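You operate a simulated robot arm through the tools that you are given. There is no shell and no other tool.

You run a simulated robot arm. Do the job below in one go: nothing can be reset, and whatever is moved stays where it is left.

Task
Set speed and heat by the card, heaters on, zero the count, and start once the orange lamp lights.

Only the result counts: the job must be done as asked and must still hold three seconds after the hand-in. Knocking over, shifting, dropping, spilling or breaking anything else fails it.

Robot
A 6-joint arm with a two-finger parallel gripper on a trunk, on a base that drives. Base frame: it is fixed to the floor where the robot stands at the start and does not move with it; the origin is under the middle of the robot, x ahead of it, y to its left, z up. Units: mm, rad, N and s.
With the tool pointing down near the work surface it reaches from about 320 to 800 mm from the robot's upright axis, wherever it stands. Its first joint turns from -2.897 to 2.897 rad. Places, roughly: black button [3200, -800, 800]; blue button [3200, -700, 800]; blue card [2750, -500, 750]; desk start button [3200, -900, 800]; desk stop button [3000, -400, 800]; jog lever [3000, -500, 900]; length knob [2800, -700, 1000]; mode switch [2900, -700, 800]; orange desk switch [3100, -600, 800]; orange lamp [2800, -700, 1100]; post heat knob [3000, -800, 800]; post key switch [2800, -600, 800]; red cabinet [3700, 2200, 900]; speed knob [3000, -1000, 800]; white button [3000, -1000, 1000]; yellow button [3100, -600, 800]; zone switch [2900, -900, 1000]. Payload 3.43 kg.
The TCP is the grasp point between the finger pads, 34 mm short of the fingertips. In the tool frame z runs along the fingers and y along their closing line. The gripper opens to 128 mm. The fingers are 24 mm wide and 12 mm thick; the gripper's body (48 by 130 mm) begins 96 mm behind the TCP.
Orientation is told as [roll, pitch, yaw] about the base's x, y, z axes, in that order, counted from this pose: with the fingers straight down and closing along the base's y, the tool's x points along the base's -x, its y along +y and its z along -z.

Tools
- The arm moves only by the tool send_rows. Its argument "deltas" is one flat list of numbers, 7 for each row, row after row: the shift along the tool's x, y, z in mm, then the turn, a rotation vector about the tool's x, y, z in rad, then the closure in counts, from 0 (fully open) to 255 (shut). In form: [x, y, z, ax, ay, az, grip, x, y, z, ax, ay, az, grip, ...]. A call has 1 to 20 rows; each row shifts and turns the commanded pose from where the row before left it, along the tool's axes as they then stand. A row lasts 0.2 s, in which the tool goes at most 50 mm and 0.15 rad; a call with a longer step from one row to the next is refused whole, and so is a gripper value outside its range. A pose out of reach is approached as far as the arm can. The call stops where the force on the tool passes 60 N (or 10 N more than at its start, if that is more) or the arm is blocked; 0.2 s more then pass. The fingers move at their own pace (about 45 mm/s each) and stop on an object; they squeeze with about 44 N. The grip force told is the motor's: it shows also when the fingers shut on nothing. Time passes only in rows, and 0.2 s behind the last, so rows that do not move let the fingers close. It gives the time, the measured TCP pose, the force on the tool (base axes), the opening and the grip force at its end, in the units of the frame above (readings bear some noise), with the torque about the TCP (base axes, N m) and any sound that the robot's microphone picked up, and new pictures: "pictures" is both (left out), scene, wrist or none.
- Cameras (640 x 400 px; columns grow to the right, rows downward): "scene" is now at [23.6, 159.2, 1518.1]; the picture's right is [-0.10, -1.00, 0.00], its down [-0.60, 0.06, -0.80] and it looks along [0.79, -0.08, -0.60] (base axes); focal length 283 px, centre (320, 200). "wrist" rides on the gripper at [76, -11, -160] in the tool frame; the picture's right is [0.15, 0.99, 0.00], its down [-0.88, 0.13, -0.46] and it looks along [-0.45, 0.07, 0.89] (tool axes); focal length 234 px, centre (320, 200). There is no depth. A picture from a camera that has moved, and an enlarged one, comes with that camera's place and axes in the base frame and with its lens.
- steer(legs): drives the robot by 1 to 6 legs, each [ahead, turn to the left] in mm and rad, along the robot's own axes; the way and the turn of a leg run together, so that a leg with both is an arc; at most 1500 mm and 3.142 rad a leg. The arm and the cameras ride along, it lands a little off, and it stops where it bumps. It gives what a move gives, and a new picture of the scene camera.
- turn_head(pan, tilt): turns the head with the scene camera to pan (to the left, within 2.705 rad either way) and tilt (down, from -0.506 to 1.204), counted from straight ahead of the robot. It gives what a move gives, and a new picture of the scene camera.
- zoom(camera, box): a new picture of the part [left, top, right, bottom] of that camera's present view, enlarged. No time passes.
- finish_job(): hands the job in; it is judged then, once.

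Places have to be worked out from the pictures, the camera data and where the tool is seen. Open the gripper and draw the arm clear of the work before you hand the job in, unless the task says otherwise.

The tools are called after ">>>" by a JSON object that holds its "name" and its "arguments". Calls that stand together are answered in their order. send_rows: Moves the arm, as the interface text tells. Its arguments: {"type":"object","properties":{"deltas":{"type":"array"},"pictures":{"type":"string","enum":["both","scene","wrist","none"]}},"required":["deltas"]} The other tools are called the same way: steer (legs) drives the base; turn_head (pan, tilt) turns the head that bears the scene camera; zoom (camera, box) takes an enlarged picture of a part of a camera's view; finish_job () hands the job in.

At the start:

```text
time: 0.0
tool_pos: [458.6, 65.0, 1027.2]
tool_rot: [0.0, 0.0, -0.006]
ft_force: [-0.5, 0.4, -0.5]
moment: [-0.02, 0.0, 0.04]
opening: 128.2
grip_force: 0.1
robot x, y, heading: [0.7, 11.5, 0.001]
head pan, tilt: [-0.098, 0.648]
```

scene: 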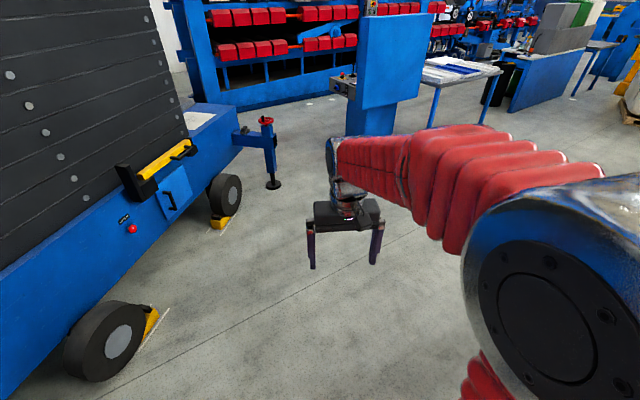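
wrist: 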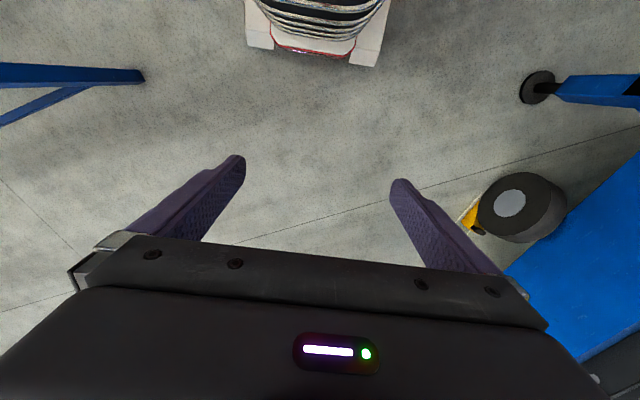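

The work desk should be about 3 m ahead and to the right, partly hidden behind the arm. I'll raise the head's view and zoom in on what is visible there.

>>> {"name": "turn_head", "arguments": {"pan": -0.3, "tilt": 0.25}}

>>> {"name": "zoom", "arguments": {"camera": "scene", "box": [160, 100, 480, 300]}}

```text
time: 0.9
tool_pos: [457.8, 65.3, 1027.6]
tool_rot: [0.0, 0.001, -0.005]
ft_force: [-0.6, 0.6, 0.4]
moment: [-0.01, 0.0, -0.01]
opening: 128.1
grip_force: 0.0
robot x, y, heading: [-1.1, 9.7, -0.0]
head pan, tilt: [-0.3, 0.25]
camera scene: at [26.4, 140.1, 1554.4], right [-0.3, -0.96, 0.0], down [-0.24, 0.07, -0.97], along [0.93, -0.29, -0.25], focal length 283 px, centre (320, 200)
```

scene: 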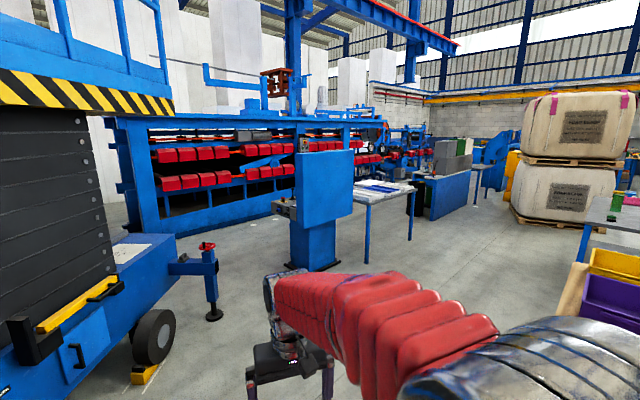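

```text
2.00 times, centred on (320, 200) of scene
camera zoom: at [26.4, 140.1, 1554.4], right [-0.3, -0.96, 0.0], down [-0.24, 0.07, -0.97], along [0.93, -0.29, -0.25], focal length 566 px, centre (320, 200)
```

zoom: 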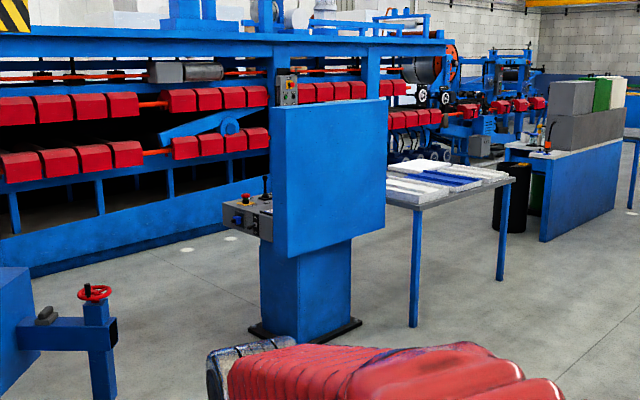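

The console stands at about (2900, -700), showing its back, with its controls on the far side. I'll look down at my own base for its size, then around for the free floor.

>>> {"name": "turn_head", "arguments": {"pan": 0.5, "tilt": 1.2}}

>>> {"name": "turn_head", "arguments": {"pan": 0.1, "tilt": 0.4}}

>>> {"name": "turn_head", "arguments": {"pan": -0.7, "tilt": 0.3}}

```text
time: 2.1
tool_pos: [457.2, 65.3, 1027.4]
tool_rot: [0.0, -0.001, -0.005]
ft_force: [-0.1, -0.4, 0.4]
moment: [-0.03, 0.03, -0.03]
opening: 128.0
grip_force: 0.1
robot x, y, heading: [-1.7, 11.8, 0.002]
head pan, tilt: [0.499, 1.201]
camera scene: at [-13.7, 194.5, 1477.7], right [0.48, -0.88, 0.0], down [-0.82, -0.45, -0.36], along [0.32, 0.17, -0.93], focal length 283 px, centre (320, 200)
```

scene: 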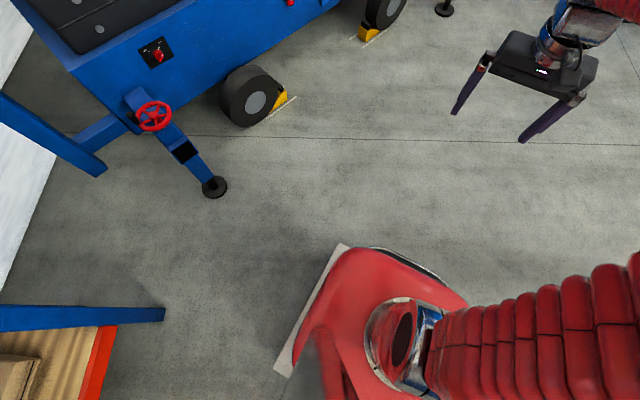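

```text
time: 3.2
tool_pos: [456.9, 63.0, 1028.0]
tool_rot: [0.0, 0.0, -0.005]
ft_force: [0.2, -0.4, -0.1]
moment: [-0.02, 0.03, 0.0]
opening: 128.1
grip_force: 0.0
robot x, y, heading: [-2.7, 12.5, 0.001]
head pan, tilt: [0.099, 0.4]
camera scene: at [29.3, 176.9, 1540.5], right [0.1, -1.0, 0.0], down [-0.39, -0.04, -0.92], along [0.92, 0.09, -0.39], focal length 283 px, centre (320, 200)
```

scene: 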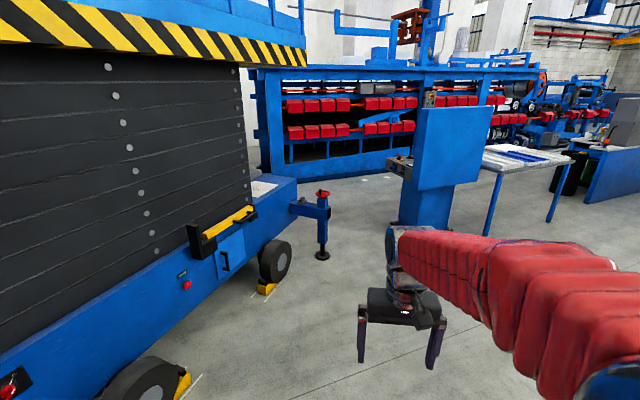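

```text
time: 4.4
tool_pos: [457.5, 64.5, 1027.3]
tool_rot: [0.0, -0.001, -0.006]
ft_force: [0.0, -1.1, -0.7]
moment: [0.0, 0.05, -0.01]
opening: 128.0
grip_force: 0.0
robot x, y, heading: [-2.3, 10.2, -0.001]
head pan, tilt: [-0.7, 0.3]
camera scene: at [8.6, 107.6, 1549.8], right [-0.64, -0.77, 0.0], down [-0.23, 0.19, -0.96], along [0.73, -0.62, -0.3], focal length 283 px, centre (320, 200)
```

scene: 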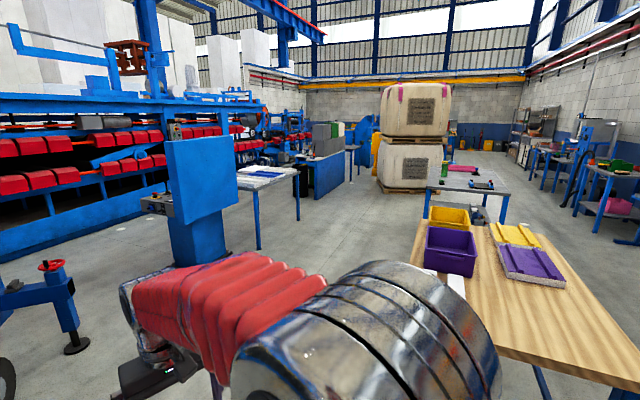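

My base is roughly 460 mm wide and 700 mm long, and the gap between the outrigger foot (2300, 380) and the console corner is about 1 m. I'll drive up to the gap and look at the console.

>>> {"name": "steer", "arguments": {"legs": [[0, -0.056], [1500, 0], [700, 0]]}}

>>> {"name": "turn_head", "arguments": {"pan": -0.5, "tilt": 0.6}}

>>> {"name": "turn_head", "arguments": {"pan": 0.5, "tilt": 0.6}}

```text
time: 19.0
tool_pos: [2653.5, -100.1, 1026.9]
tool_rot: [0.0, 0.0, -0.069]
ft_force: [-0.2, -0.7, -0.2]
moment: [0.0, 0.01, -0.03]
opening: 128.1
grip_force: 0.0
robot x, y, heading: [2191.3, -127.8, -0.066]
head pan, tilt: [-0.7, 0.3]
camera scene: at [2207.7, -31.2, 1549.8], right [-0.69, -0.72, 0.0], down [-0.21, 0.21, -0.96], along [0.69, -0.66, -0.3], focal length 283 px, centre (320, 200)
```

scene: 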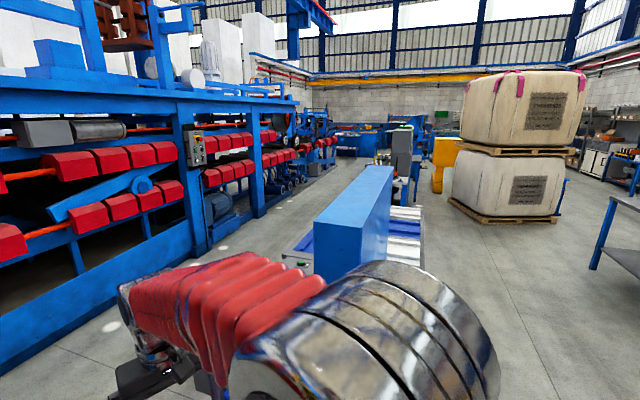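

```text
time: 19.8
tool_pos: [2653.5, -100.2, 1027.3]
tool_rot: [0.0, -0.001, -0.069]
ft_force: [-0.1, 0.4, -0.1]
moment: [0.03, 0.0, -0.04]
opening: 128.2
grip_force: 0.1
robot x, y, heading: [2191.2, -124.2, -0.068]
head pan, tilt: [-0.499, 0.6]
camera scene: at [2215.1, -13.9, 1522.4], right [-0.54, -0.84, 0.0], down [-0.48, 0.3, -0.83], along [0.7, -0.44, -0.56], focal length 283 px, centre (320, 200)
```

scene: 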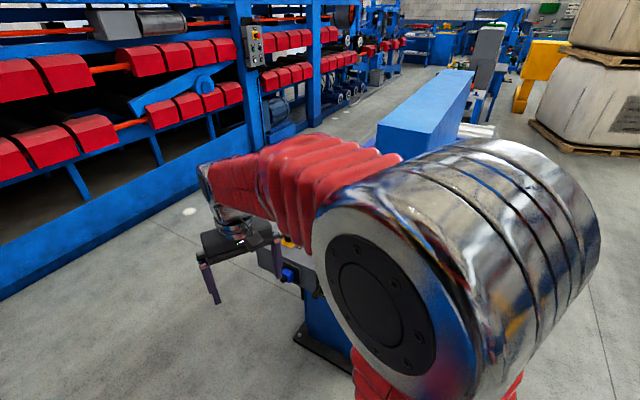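

```text
time: 21.1
tool_pos: [2652.7, -100.8, 1028.1]
tool_rot: [-0.001, 0.001, -0.071]
ft_force: [-0.1, 0.1, -0.4]
moment: [0.01, 0.03, 0.0]
opening: 127.9
grip_force: 0.1
robot x, y, heading: [2188.5, -125.7, -0.07]
head pan, tilt: [0.499, 0.6]
camera scene: at [2220.8, 70.5, 1522.3], right [0.42, -0.91, 0.0], down [-0.51, -0.24, -0.82], along [0.75, 0.34, -0.57], focal length 283 px, centre (320, 200)
```

scene: 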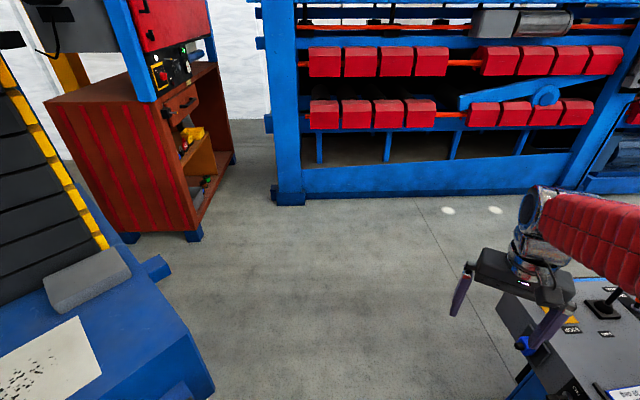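

The desk's near-front corner is at about (2960, -200) and the lift's corner at about (2415, 455). Driving at heading 0.5 rad passes midway between them, so I'll go through onto the operator's side.

>>> {"name": "steer", "arguments": {"legs": [[0, 0.57], [1300, 0]]}}

>>> {"name": "turn_head", "arguments": {"pan": -2.2, "tilt": 0.6}}

```text
time: 31.8
tool_pos: [3704.4, 784.2, 1027.6]
tool_rot: [-0.002, -0.001, 0.515]
ft_force: [0.0, 0.1, 0.4]
moment: [-0.01, 0.0, -0.01]
opening: 128.0
grip_force: 0.0
robot x, y, heading: [3332.4, 502.7, 0.517]
head pan, tilt: [0.499, 0.6]
camera scene: at [3249.4, 687.0, 1522.3], right [0.85, -0.53, 0.0], down [-0.3, -0.48, -0.82], along [0.43, 0.7, -0.57], focal length 283 px, centre (320, 200)
```

scene: 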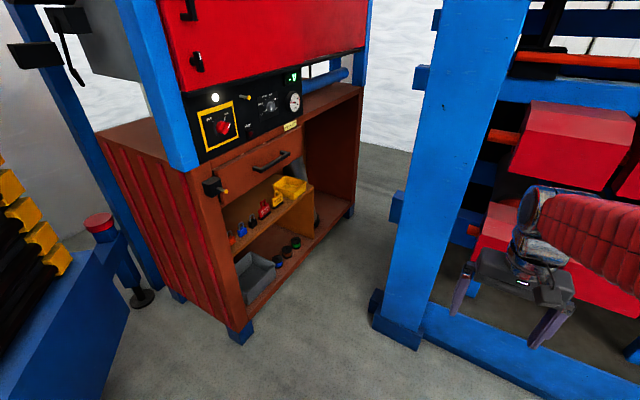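

```text
time: 34.2
tool_pos: [3702.8, 784.7, 1027.8]
tool_rot: [-0.001, 0.0, 0.516]
ft_force: [-0.6, 0.3, 1.0]
moment: [0.04, 0.0, -0.02]
opening: 128.0
grip_force: 0.0
robot x, y, heading: [3334.9, 504.6, 0.521]
head pan, tilt: [-2.201, 0.6]
camera scene: at [3193.2, 523.9, 1522.3], right [-0.99, 0.11, 0.0], down [0.06, 0.56, -0.83], along [-0.09, -0.82, -0.56], focal length 283 px, centre (320, 200)
```

scene: 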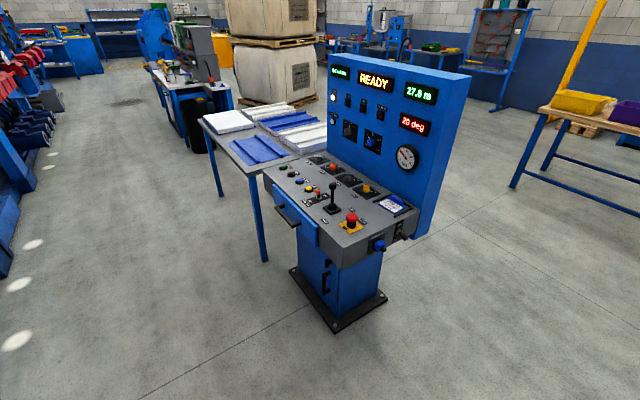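

Now I see the console's front: a desk with buttons, a card at its right edge, and an upright panel with displays. I'll zoom in.

>>> {"name": "zoom", "arguments": {"camera": "scene", "box": [260, 130, 420, 230]}}

>>> {"name": "zoom", "arguments": {"camera": "scene", "box": [320, 55, 470, 175]}}

>>> {"name": "zoom", "arguments": {"camera": "scene", "box": [360, 190, 420, 230]}}

```text
4.00 times, centred on (340, 180) of scene
camera zoom: at [3193.2, 523.9, 1522.3], right [-0.99, 0.11, 0.0], down [0.06, 0.56, -0.83], along [-0.09, -0.82, -0.56], focal length 1133 px, centre (240, 280)
```

zoom: 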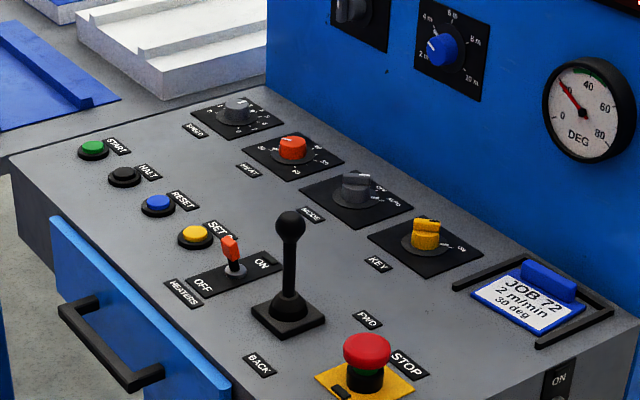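

```text
3.33 times, centred on (395, 115) of scene
camera zoom: at [3193.2, 523.9, 1522.3], right [-0.99, 0.11, 0.0], down [0.06, 0.56, -0.83], along [-0.09, -0.82, -0.56], focal length 944 px, centre (70, 483)
```

zoom: 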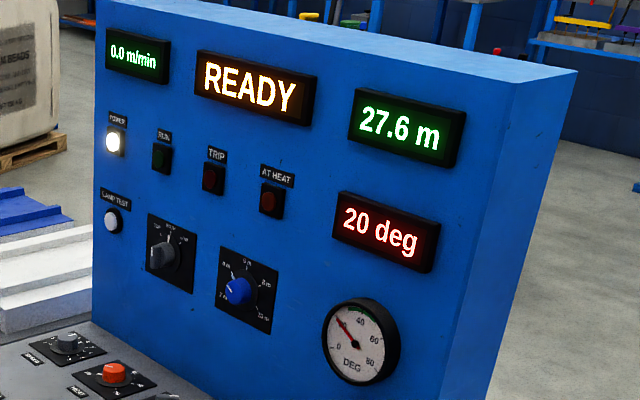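

```text
10.00 times, centred on (390, 210) of scene
camera zoom: at [3193.2, 523.9, 1522.3], right [-0.99, 0.11, 0.0], down [0.06, 0.56, -0.83], along [-0.09, -0.82, -0.56], focal length 2832 px, centre (-380, 100)
```

zoom: 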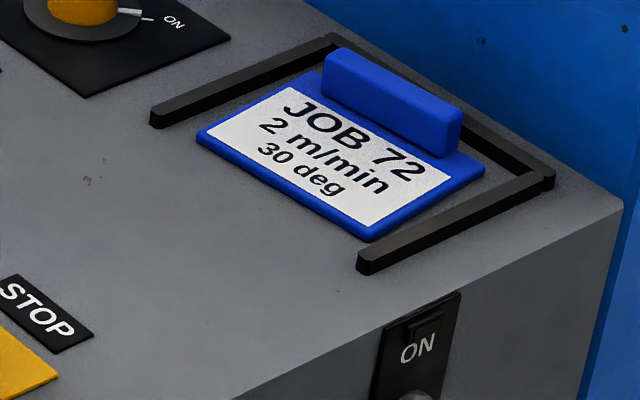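

The card reads JOB 72, 2 m/min, 30 deg. The needed controls are SPEED, HEAT, HEATERS OFF/ON, RESET and START, and the AT HEAT lamp is the signal. I'll put the robot side-on to the desk, desk on its right, about 330 mm from the front edge. First I'll move over to the approach line.

>>> {"name": "steer", "arguments": {"legs": [[0, -2.414], [378, 0], [0, 0.8]]}}

>>> {"name": "turn_head", "arguments": {"pan": -0.7, "tilt": 0.5}}

```text
time: 40.5
tool_pos: [3504.2, 76.0, 1028.7]
tool_rot: [-0.001, -0.001, -1.322]
ft_force: [-0.1, 0.7, 0.1]
moment: [0.0, 0.04, -0.01]
opening: 128.0
grip_force: 0.1
robot x, y, heading: [3383.1, 522.4, -1.304]
head pan, tilt: [-2.201, 0.6]
stopped in leg 1: the robot was blocked; the commanded pose is now the measured one
camera scene: at [3436.7, 651.9, 1522.3], right [0.36, 0.93, 0.0], down [0.53, -0.2, -0.83], along [-0.77, 0.29, -0.56], focal length 283 px, centre (320, 200)
```

scene: 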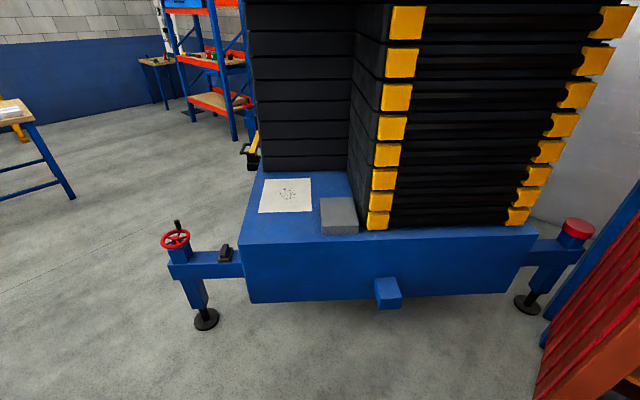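

```text
time: 42.1
tool_pos: [3504.2, 77.3, 1030.0]
tool_rot: [0.0, 0.0, -1.324]
ft_force: [-0.3, 0.3, 0.7]
moment: [0.03, 0.03, -0.03]
opening: 127.9
grip_force: 0.1
robot x, y, heading: [3387.2, 520.8, -1.306]
head pan, tilt: [-0.7, 0.499]
camera scene: at [3481.1, 537.9, 1531.4], right [-0.91, 0.42, 0.0], down [0.2, 0.43, -0.88], along [-0.37, -0.8, -0.48], focal length 283 px, centre (320, 200)
```

scene: 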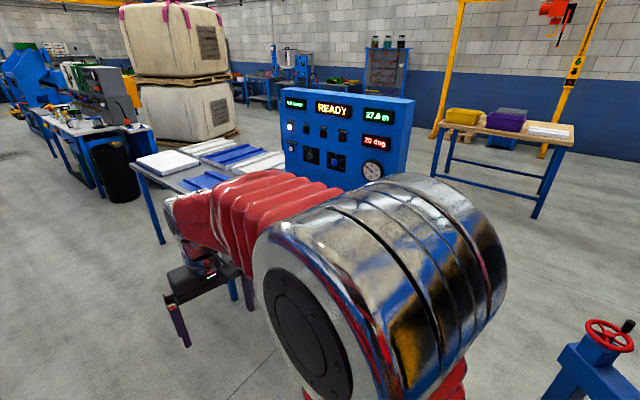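

The turn was blocked partway, at heading -1.3, and the robot shifted about 50 mm. I need to see what it touched, so I'll look down around the base, behind and to the sides.

>>> {"name": "turn_head", "arguments": {"pan": 2.6, "tilt": 1.0}}

>>> {"name": "turn_head", "arguments": {"pan": 1.4, "tilt": 1.0}}

>>> {"name": "turn_head", "arguments": {"pan": -2.6, "tilt": 1.1}}

>>> {"name": "turn_head", "arguments": {"pan": -1.5, "tilt": 1.0}}

```text
time: 44.9
tool_pos: [3505.0, 77.0, 1030.1]
tool_rot: [0.0, 0.0, -1.323]
ft_force: [0.7, 0.8, 0.4]
moment: [-0.04, 0.0, -0.01]
opening: 127.9
grip_force: 0.0
robot x, y, heading: [3384.7, 522.8, -1.303]
head pan, tilt: [2.601, 1.0]
camera scene: at [3538.3, 687.5, 1490.3], right [0.96, -0.27, 0.0], down [-0.23, -0.81, -0.54], along [0.15, 0.52, -0.84], focal length 283 px, centre (320, 200)
```

scene: 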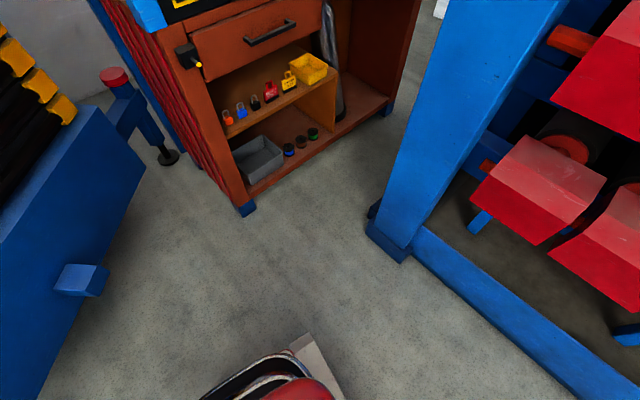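

```text
time: 46.3
tool_pos: [3503.0, 76.7, 1029.2]
tool_rot: [-0.001, 0.0, -1.322]
ft_force: [-0.1, 0.1, 1.0]
moment: [0.0, 0.0, 0.01]
opening: 128.2
grip_force: 0.1
robot x, y, heading: [3384.2, 524.8, -1.303]
head pan, tilt: [1.4, 1.0]
camera scene: at [3588.7, 627.1, 1490.3], right [0.1, -1.0, 0.0], down [-0.84, -0.08, -0.54], along [0.54, 0.05, -0.84], focal length 283 px, centre (320, 200)
```

scene: 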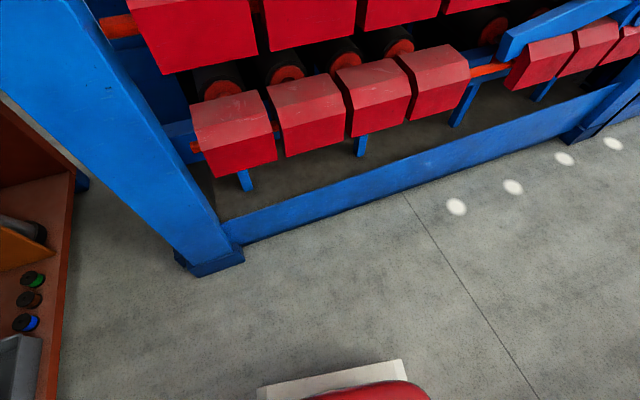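

```text
time: 49.6
tool_pos: [3505.0, 76.2, 1029.2]
tool_rot: [0.001, 0.0, -1.322]
ft_force: [0.8, 0.4, 0.7]
moment: [0.0, 0.0, 0.0]
opening: 128.1
grip_force: 0.1
robot x, y, heading: [3382.7, 524.4, -1.303]
head pan, tilt: [-2.601, 1.1]
camera scene: at [3473.7, 664.1, 1483.7], right [0.69, 0.72, 0.0], down [0.64, -0.62, -0.45], along [-0.33, 0.31, -0.89], focal length 283 px, centre (320, 200)
```

scene: 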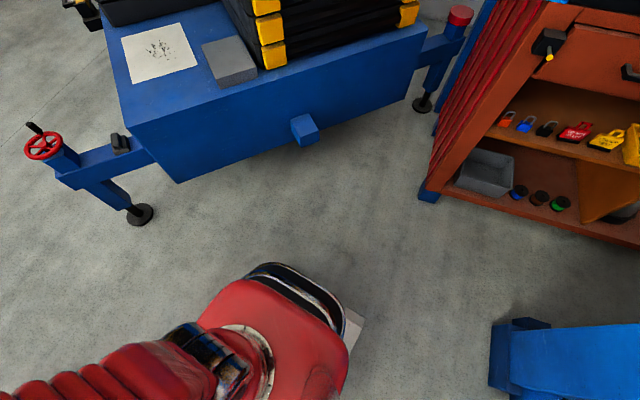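

```text
time: 50.9
tool_pos: [3504.7, 76.9, 1028.9]
tool_rot: [0.0, 0.002, -1.323]
ft_force: [0.6, -0.1, -0.3]
moment: [0.01, -0.01, 0.01]
opening: 128.2
grip_force: 0.0
robot x, y, heading: [3384.4, 525.9, -1.306]
head pan, tilt: [-1.499, 1.0]
camera scene: at [3453.6, 597.4, 1490.3], right [-0.33, 0.94, 0.0], down [0.79, 0.28, -0.54], along [-0.51, -0.18, -0.84], focal length 283 px, centre (320, 200)
```

scene: 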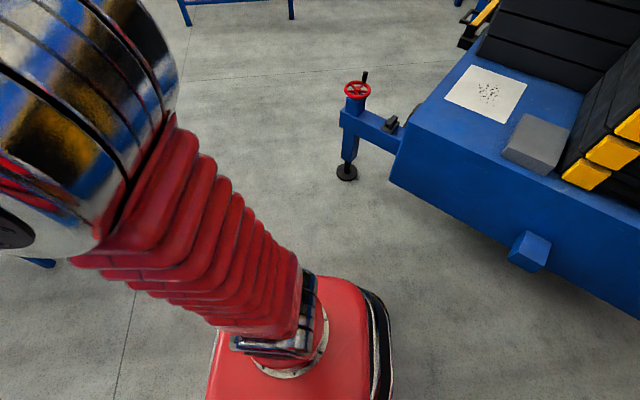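

Nothing is near the base or arm; the post, lift and desk are all over 300 mm away. The stop may have come from the long fast turn itself. I'll continue turning in small steps and watch for more drift.

>>> {"name": "steer", "arguments": {"legs": [[0, -0.2]]}}

>>> {"name": "steer", "arguments": {"legs": [[0, -0.2], [0, -0.19]]}}

```text
time: 52.3
tool_pos: [3412.4, 63.1, 1029.6]
tool_rot: [-0.001, 0.0, -1.525]
ft_force: [0.0, 0.3, -0.3]
moment: [0.01, -0.03, 0.0]
opening: 128.1
grip_force: 0.1
robot x, y, heading: [3389.7, 527.6, -1.505]
head pan, tilt: [-1.499, 1.0]
camera scene: at [3473.1, 583.7, 1490.3], right [-0.14, 0.99, 0.0], down [0.83, 0.12, -0.54], along [-0.54, -0.07, -0.84], focal length 283 px, centre (320, 200)
```

scene: 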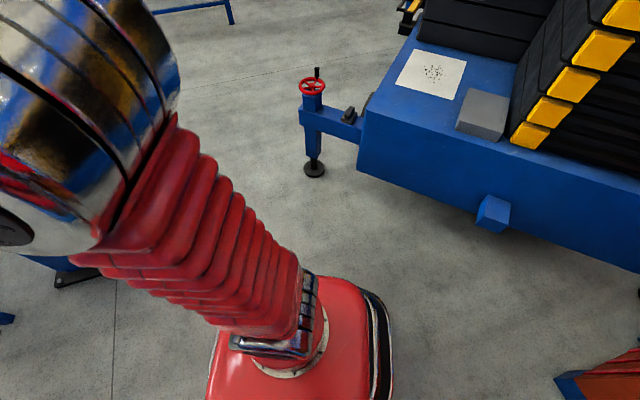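

```text
time: 54.6
tool_pos: [3232.2, 89.6, 1029.2]
tool_rot: [-0.001, 0.0, -1.919]
ft_force: [0.1, -0.2, -0.4]
moment: [0.03, 0.03, 0.04]
opening: 127.9
grip_force: 0.1
robot x, y, heading: [3402.0, 522.0, -1.9]
head pan, tilt: [-1.499, 1.0]
camera scene: at [3501.9, 542.7, 1490.3], right [0.25, 0.97, 0.0], down [0.81, -0.21, -0.54], along [-0.52, 0.14, -0.84], focal length 283 px, centre (320, 200)
```

scene: 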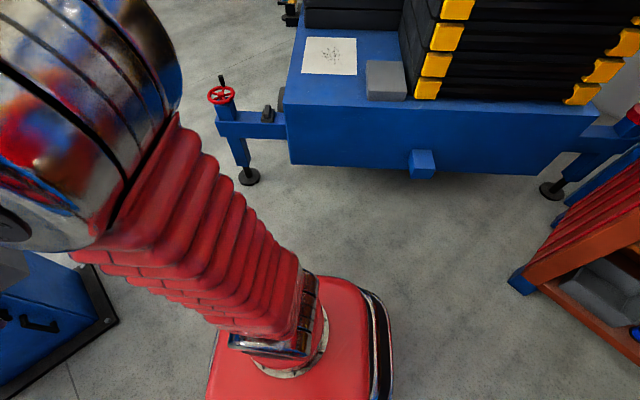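

Turning drifts slightly each time but is otherwise free, so it was not a collision. Now I'll drive in and turn parallel to the desk in small steps.

>>> {"name": "steer", "arguments": {"legs": [[440, 0], [0, 0.27], [0, 0.27], [0, 0.267]]}}

>>> {"name": "turn_head", "arguments": {"pan": -0.7, "tilt": 0.6}}

```text
time: 61.5
tool_pos: [3453.8, -315.4, 1030.8]
tool_rot: [-0.001, -0.001, -1.115]
ft_force: [0.1, -0.4, 0.1]
moment: [0.03, 0.0, 0.03]
opening: 128.0
grip_force: 0.0
robot x, y, heading: [3236.9, 96.7, -1.093]
head pan, tilt: [-1.499, 1.0]
camera scene: at [3288.7, 179.8, 1490.3], right [-0.52, 0.85, 0.0], down [0.72, 0.44, -0.54], along [-0.46, -0.28, -0.84], focal length 283 px, centre (320, 200)
```

scene: 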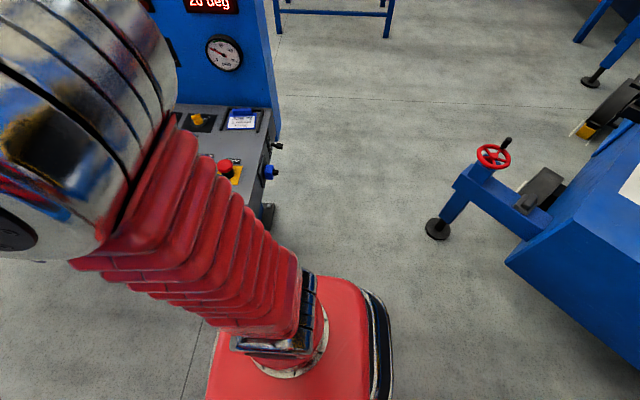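

```text
time: 62.7
tool_pos: [3454.2, -315.5, 1030.6]
tool_rot: [0.0, -0.001, -1.115]
ft_force: [-0.1, 0.7, 0.5]
moment: [0.01, -0.01, 0.03]
opening: 128.1
grip_force: 0.0
robot x, y, heading: [3235.9, 92.9, -1.095]
head pan, tilt: [-0.7, 0.6]
camera scene: at [3328.4, 129.8, 1522.3], right [-0.97, 0.22, 0.0], down [0.13, 0.55, -0.82], along [-0.19, -0.8, -0.57], focal length 283 px, centre (320, 200)
```

scene: 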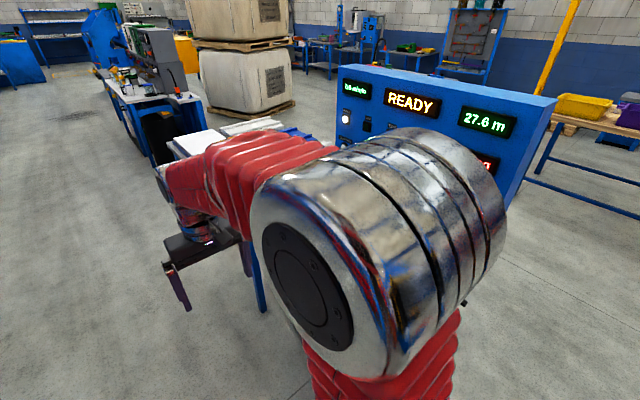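

I'm at d≈2917, s≈1405 in desk coordinates (d outward from the desk, s along it), parallel to the desk with about 75 mm clearance to its front. I'll drive 635 mm ahead so the controls sit on my right.

>>> {"name": "steer", "arguments": {"legs": [[630, 0]]}}

>>> {"name": "turn_head", "arguments": {"pan": -1.5, "tilt": 0.6}}

```text
time: 67.1
tool_pos: [3735.5, -867.7, 1030.4]
tool_rot: [-0.001, -0.001, -1.12]
ft_force: [0.7, -0.2, 0.7]
moment: [0.0, 0.01, -0.02]
opening: 128.1
grip_force: 0.2
robot x, y, heading: [3515.8, -458.6, -1.102]
head pan, tilt: [-0.7, 0.6]
camera scene: at [3610.9, -422.6, 1522.3], right [-0.97, 0.23, 0.0], down [0.13, 0.55, -0.82], along [-0.19, -0.8, -0.57], focal length 283 px, centre (320, 200)
```

scene: 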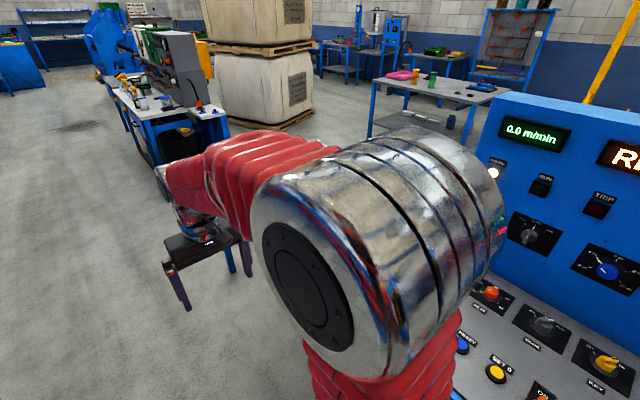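

```text
time: 68.2
tool_pos: [3735.4, -867.7, 1030.7]
tool_rot: [0.0, 0.001, -1.118]
ft_force: [0.6, 0.5, -0.9]
moment: [0.01, -0.02, 0.02]
opening: 128.0
grip_force: 0.0
robot x, y, heading: [3519.1, -458.8, -1.103]
head pan, tilt: [-1.499, 0.6]
camera scene: at [3555.3, -382.1, 1522.3], right [-0.52, 0.86, 0.0], down [0.48, 0.29, -0.83], along [-0.71, -0.43, -0.56], focal length 283 px, centre (320, 200)
```

scene: 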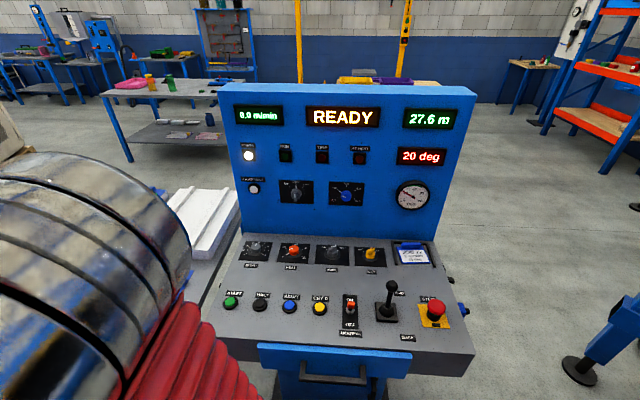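

Excellent view of the whole console now. I'll zoom in on the labels and scales.

>>> {"name": "zoom", "arguments": {"camera": "scene", "box": [210, 235, 330, 310]}}

>>> {"name": "zoom", "arguments": {"camera": "scene", "box": [310, 235, 460, 345]}}

>>> {"name": "zoom", "arguments": {"camera": "scene", "box": [225, 90, 385, 215]}}

>>> {"name": "zoom", "arguments": {"camera": "scene", "box": [238, 236, 302, 276]}}

>>> {"name": "zoom", "arguments": {"camera": "scene", "box": [308, 285, 372, 345]}}

```text
5.33 times, centred on (270, 272) of scene
camera zoom: at [3555.3, -382.1, 1522.3], right [-0.52, 0.86, 0.0], down [0.48, 0.29, -0.83], along [-0.71, -0.43, -0.56], focal length 1511 px, centre (587, -187)
```

zoom: 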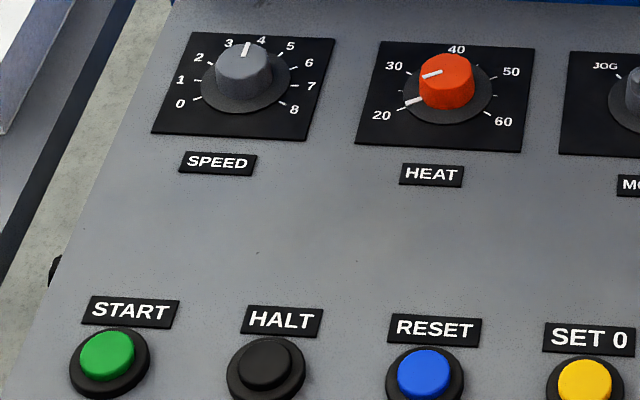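

```text
3.64 times, centred on (385, 290) of scene
camera zoom: at [3555.3, -382.1, 1522.3], right [-0.52, 0.86, 0.0], down [0.48, 0.29, -0.83], along [-0.71, -0.43, -0.56], focal length 1030 px, centre (84, -127)
```

zoom: 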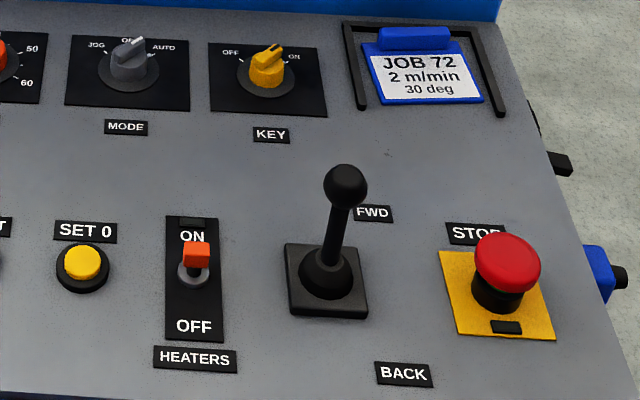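

```text
3.20 times, centred on (305, 152) of scene
camera zoom: at [3555.3, -382.1, 1522.3], right [-0.52, 0.86, 0.0], down [0.48, 0.29, -0.83], along [-0.71, -0.43, -0.56], focal length 906 px, centre (368, 352)
```

zoom: 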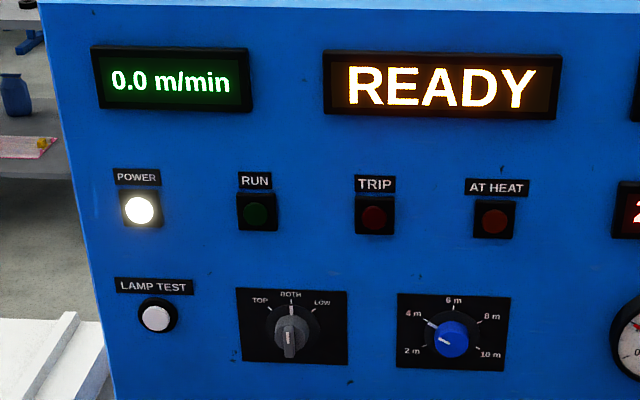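

```text
10.00 times, centred on (270, 256) of scene
camera zoom: at [3555.3, -382.1, 1522.3], right [-0.52, 0.86, 0.0], down [0.48, 0.29, -0.83], along [-0.71, -0.43, -0.56], focal length 2832 px, centre (820, -360)
```

zoom: 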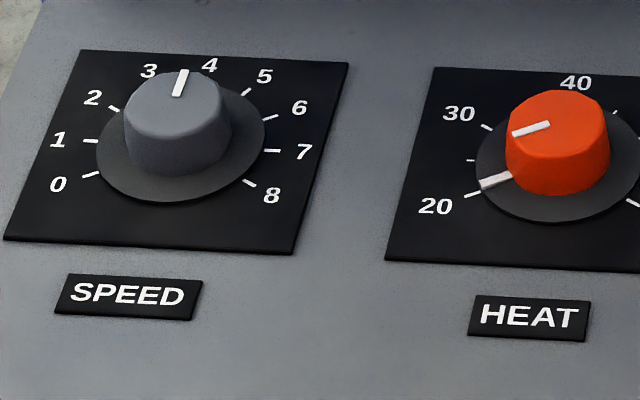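

```text
6.67 times, centred on (340, 315) of scene
camera zoom: at [3555.3, -382.1, 1522.3], right [-0.52, 0.86, 0.0], down [0.48, 0.29, -0.83], along [-0.71, -0.43, -0.56], focal length 1888 px, centre (187, -567)
```

zoom: 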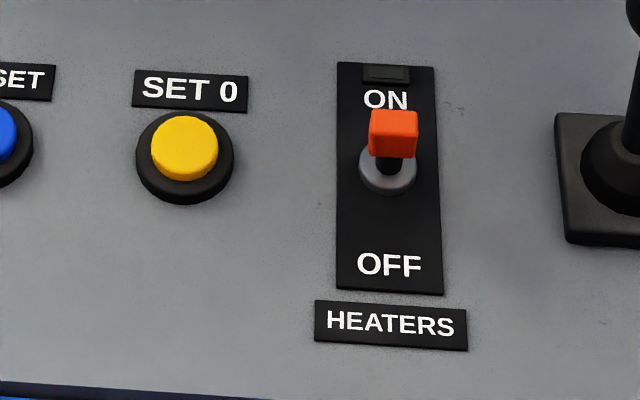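

The label on yellow is SET 0, which zeroes the count, while blue is RESET. I'll check the mode and key switch positions and the lever more closely.

>>> {"name": "zoom", "arguments": {"camera": "scene", "box": [312, 238, 392, 278]}}

>>> {"name": "zoom", "arguments": {"camera": "scene", "box": [335, 290, 365, 340]}}

>>> {"name": "zoom", "arguments": {"camera": "scene", "box": [270, 238, 322, 272]}}

```text
8.00 times, centred on (352, 258) of scene
camera zoom: at [3555.3, -382.1, 1522.3], right [-0.52, 0.86, 0.0], down [0.48, 0.29, -0.83], along [-0.71, -0.43, -0.56], focal length 2266 px, centre (64, -264)
```

zoom: 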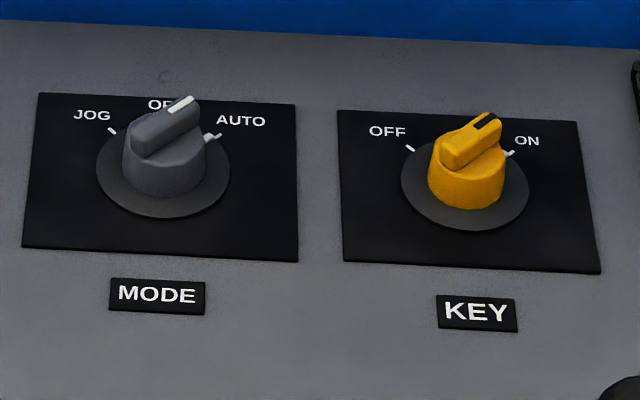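

```text
8.00 times, centred on (350, 315) of scene
camera zoom: at [3555.3, -382.1, 1522.3], right [-0.52, 0.86, 0.0], down [0.48, 0.29, -0.83], along [-0.71, -0.43, -0.56], focal length 2266 px, centre (80, -720)
```

zoom: 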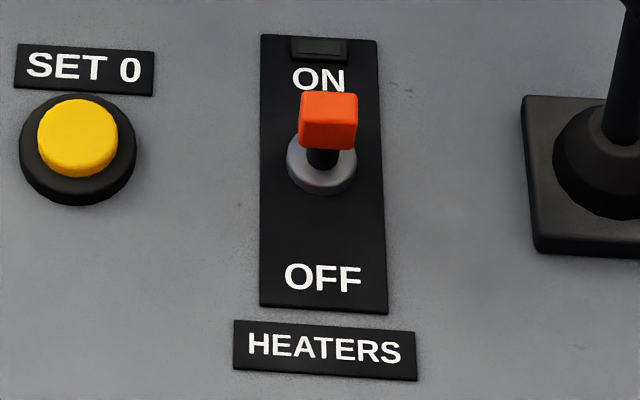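

```text
11.76 times, centred on (296, 255) of scene
camera zoom: at [3555.3, -382.1, 1522.3], right [-0.52, 0.86, 0.0], down [0.48, 0.29, -0.83], along [-0.71, -0.43, -0.56], focal length 3332 px, centre (602, -447)
```

zoom: 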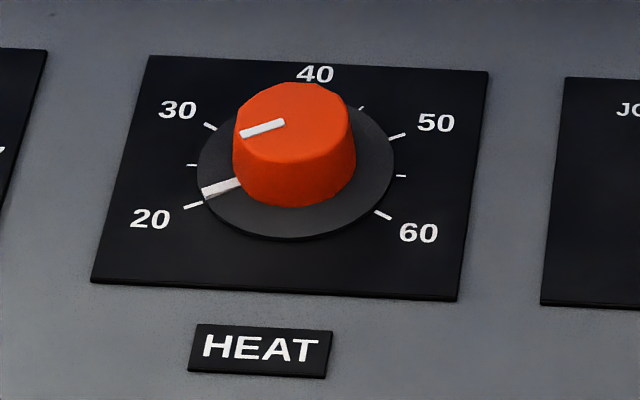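

MODE is at AUTO and KEY at ON, so those stay untouched. Triangulating the two views puts the desk top at z≈790, with START ≈(3243,-881), SET 0 ≈(3122,-643), the SPEED knob ≈(3035,-965) and the HEAT knob ≈(2973,-840). I'll swing the arm to the right over the desk at its present height.

>>> {"name": "send_rows", "arguments": {"deltas": [2.3, -46.2, 0, 0, 0, 0.1, 0, 2.3, -46.2, 0, 0, 0, 0.1, 0, 2.3, -46.2, 0, 0, 0, 0.1, 0, 2.3, -46.2, 0, 0, 0, 0.1, 0, 2.3, -46.2, 0, 0, 0, 0.1, 0, 2.3, -46.2, 0, 0, 0, 0.1, 0, 2.3, -46.2, 0, 0, 0, 0.1, 0, 2.3, -46.2, 0, 0, 0, 0.1, 0, 2.3, -46.2, 0, 0, 0, 0.1, 0, 2.3, -46.2, 0, 0, 0, 0.1, 0, 2.3, -46.2, 0, 0, 0, 0.1, 0, 2.3, -46.2, 0, 0, 0, 0.1, 0, 2.3, -46.2, 0, 0, 0, 0.1, 0]}}

```text
time: 71.0
tool_pos: [3185.6, -758.0, 1032.4]
tool_rot: [0.0, 0.0, -2.42]
ft_force: [-0.1, 0.0, -0.5]
moment: [0.02, 0.0, 0.03]
opening: 128.2
grip_force: 0.0
robot x, y, heading: [3521.9, -459.2, -1.096]
head pan, tilt: [-1.499, 0.6]
camera scene: at [3555.1, -382.0, 1522.3], right [-0.52, 0.86, 0.0], down [0.48, 0.29, -0.83], along [-0.71, -0.43, -0.56], focal length 283 px, centre (320, 200)
camera wrist: at [3235.2, -698.5, 1192.5], right [0.76, -0.65, 0.0], down [-0.57, -0.68, 0.46], along [-0.29, -0.35, -0.89], focal length 234 px, centre (320, 200)
```

scene: 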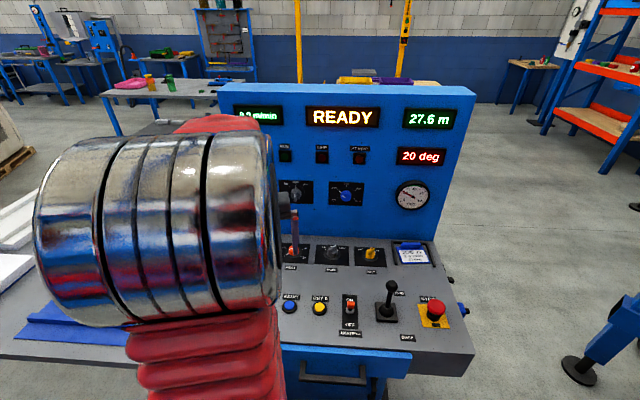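
wrist: 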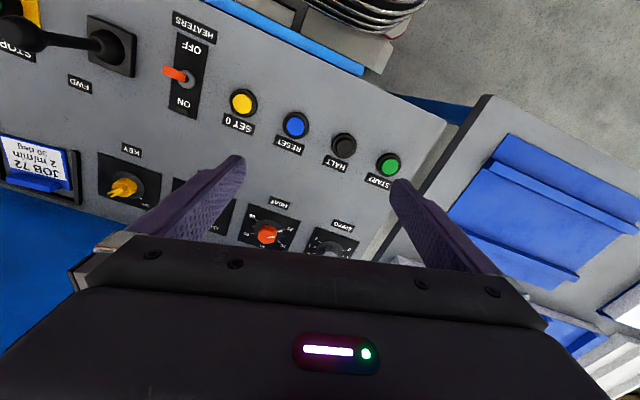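

The wrist view agrees with my estimates to within a few mm. I'll square the tool to the desk and go lower over the two knobs for a close look.

>>> {"name": "send_rows", "arguments": {"deltas": [0, 0, 0, 0, 0, 0.127, 0, 0, 0, 0, 0, 0, 0.127, 0, -21, 16, 23.3, 0, 0, 0, 0, -21, 16, 23.3, 0, 0, 0, 0, -21, 16, 23.3, 0, 0, 0, 0, 0, 0, 0, 0, 0, 0, 0]}}

>>> {"name": "zoom", "arguments": {"camera": "wrist", "box": [200, 120, 440, 270]}}

```text
time: 72.4
tool_pos: [3152.9, -830.2, 961.8]
tool_rot: [0.0, -0.002, -2.672]
ft_force: [-0.7, 0.2, -0.1]
moment: [-0.02, 0.0, 0.0]
opening: 127.6
grip_force: 0.1
robot x, y, heading: [3517.3, -459.4, -1.101]
head pan, tilt: [-1.499, 0.6]
camera scene: at [3555.1, -381.9, 1522.3], right [-0.52, 0.86, 0.0], down [0.48, 0.29, -0.83], along [-0.71, -0.43, -0.56], focal length 283 px, centre (320, 200)
camera wrist: at [3215.6, -785.9, 1122.6], right [0.58, -0.82, 0.0], down [-0.73, -0.51, 0.46], along [-0.37, -0.26, -0.89], focal length 234 px, centre (320, 200)
```

scene: 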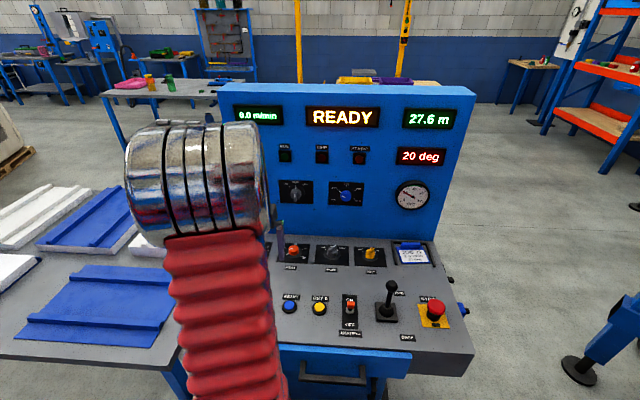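
wrist: 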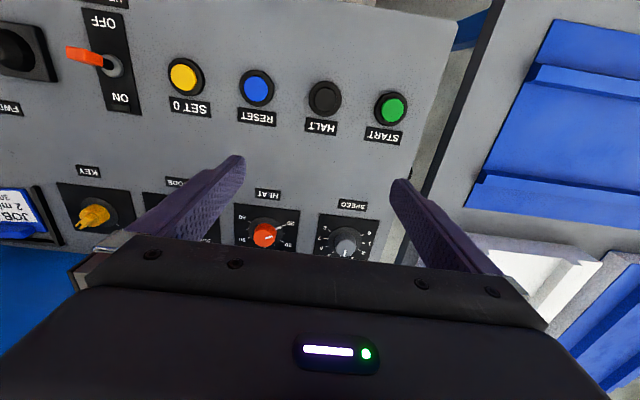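

```text
2.67 times, centred on (320, 195) of wrist
camera zoom: at [3215.6, -785.9, 1122.6], right [0.58, -0.82, 0.0], down [-0.73, -0.51, 0.46], along [-0.37, -0.26, -0.89], focal length 624 px, centre (320, 213)
```

zoom: 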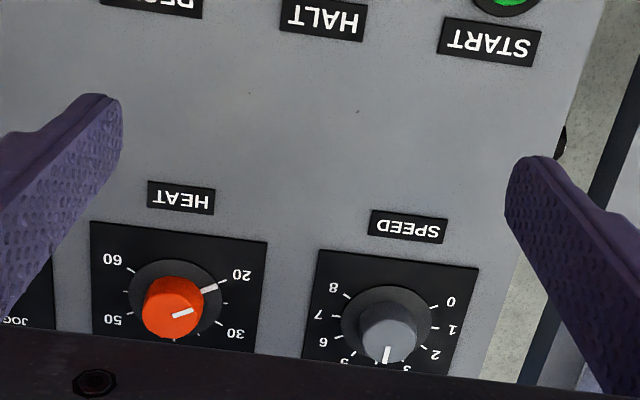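

The HEAT knob axis is at about (2976,-842) and the SPEED knob at (3037,-965), both roughly 36 mm across with tops near z≈818. The zone switch sits right above HEAT on the panel, so I'll lean the tool's back 0.25 rad toward the operator side and hover over the HEAT knob with the fingers half closed.

>>> {"name": "send_rows", "arguments": {"deltas": [0, 0, 0, 0, -0.125, 0, 120, 0, 0, 0, 0, -0.125, 0, 120, -28, -13.8, 22, 0, 0, 0, 120, -28, -13.8, 22, 0, 0, 0, 120, -28, -13.8, 22, 0, 0, 0, 120, -28, -13.8, 22, 0, 0, 0, 120, -28, -13.8, 22, 0, 0, 0, 120, 0, 0, 0, 0, 0, 0, 120]}}

>>> {"name": "zoom", "arguments": {"camera": "wrist", "box": [240, 130, 400, 250]}}

```text
time: 74.2
tool_pos: [2974.0, -841.7, 887.6]
tool_rot: [-0.001, -0.249, -2.674]
ft_force: [-0.8, -0.3, -0.5]
moment: [0.02, 0.04, 0.01]
opening: 67.7
grip_force: 0.0
robot x, y, heading: [3520.2, -460.5, -1.103]
head pan, tilt: [-1.499, 0.6]
camera scene: at [3555.1, -381.9, 1522.3], right [-0.52, 0.86, 0.0], down [0.48, 0.29, -0.83], along [-0.71, -0.43, -0.56], focal length 283 px, centre (320, 200)
camera wrist: at [3069.9, -780.5, 1023.9], right [0.57, -0.82, -0.04], down [-0.6, -0.45, 0.66], along [-0.56, -0.36, -0.75], focal length 234 px, centre (320, 200)
```

scene: 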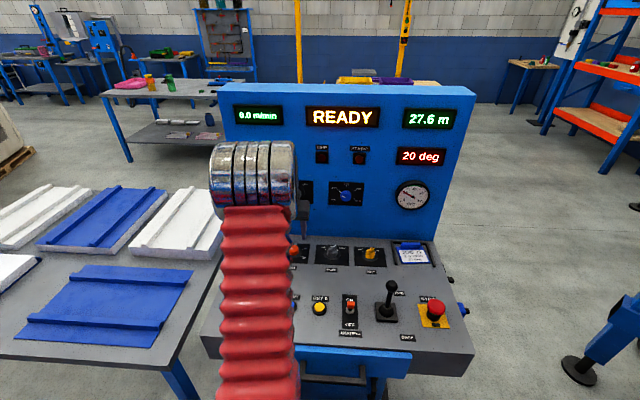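
wrist: 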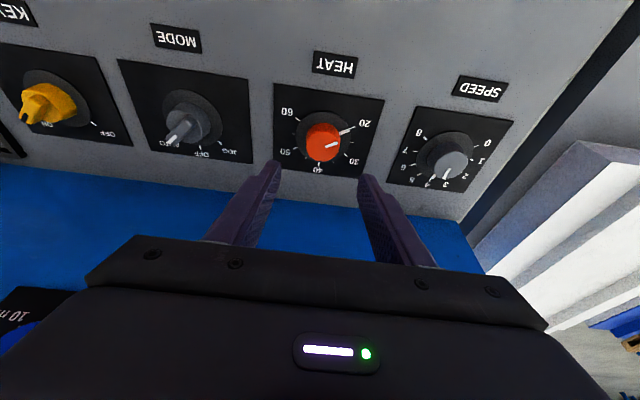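

```text
3.33 times, centred on (320, 190) of wrist
camera zoom: at [3069.9, -780.5, 1023.9], right [0.57, -0.82, -0.04], down [-0.6, -0.45, 0.66], along [-0.56, -0.36, -0.75], focal length 781 px, centre (320, 233)
```

zoom: 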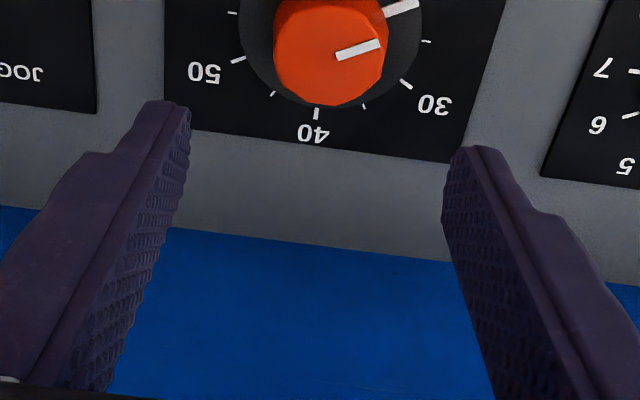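

Knob axis confirmed at about (2976,-841), with the TCP within 2 mm. I'll pre-rotate the gripper counter-clockwise by 0.45 rad to have room to turn, then lower it around the knob.

>>> {"name": "send_rows", "arguments": {"deltas": [1.9, 0, -0.5, 0, 0, 0, 120, 0, 0, 0, -0.0371, 0, -0.1453, 120, 0, 0, 0, -0.0371, 0, -0.1453, 120, 0, 0, 0, -0.0371, 0, -0.1453, 120, 3.7, 0, 14.5, 0, 0, 0, 120, 3.7, 0, 14.5, 0, 0, 0, 120, 3.7, 0, 14.5, 0, 0, 0, 120, 2.0, 0, 7.8, 0, 0, 0, 120, 0, 0, 0, 0, 0, 0, 120]}}

>>> {"name": "zoom", "arguments": {"camera": "wrist", "box": [240, 130, 400, 250]}}

```text
time: 76.2
tool_pos: [2976.2, -840.2, 837.4]
tool_rot: [0.0, -0.25, -2.221]
ft_force: [1.1, -0.4, -0.2]
moment: [0.02, 0.01, 0.0]
opening: 67.6
grip_force: 0.0
robot x, y, heading: [3520.1, -457.6, -1.1]
head pan, tilt: [-1.499, 0.6]
camera scene: at [3555.0, -381.9, 1522.3], right [-0.52, 0.86, 0.0], down [0.48, 0.29, -0.83], along [-0.71, -0.43, -0.56], focal length 283 px, centre (320, 200)
camera wrist: at [3036.3, -743.1, 973.4], right [0.87, -0.49, -0.04], down [-0.35, -0.67, 0.66], along [-0.35, -0.56, -0.75], focal length 234 px, centre (320, 200)
```

scene: 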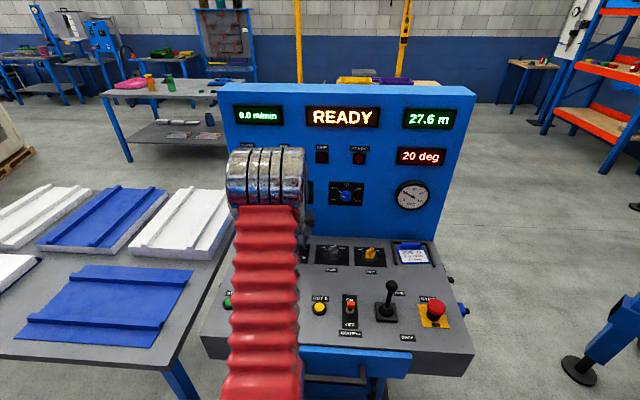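
wrist: 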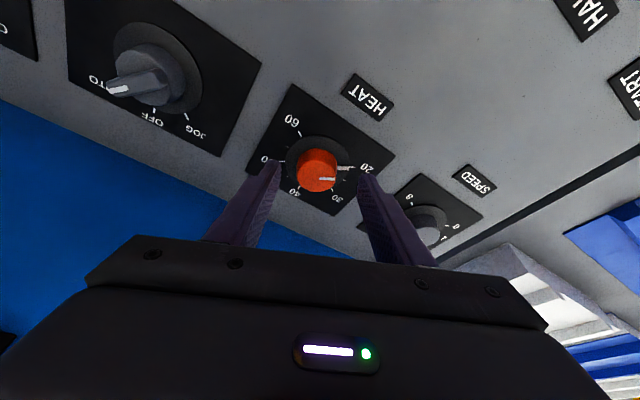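

```text
3.33 times, centred on (320, 190) of wrist
camera zoom: at [3036.3, -743.1, 973.4], right [0.87, -0.49, -0.04], down [-0.35, -0.67, 0.66], along [-0.35, -0.56, -0.75], focal length 781 px, centre (320, 233)
```

zoom: 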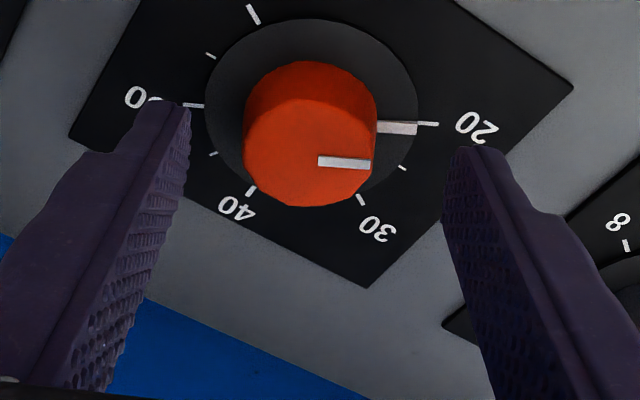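

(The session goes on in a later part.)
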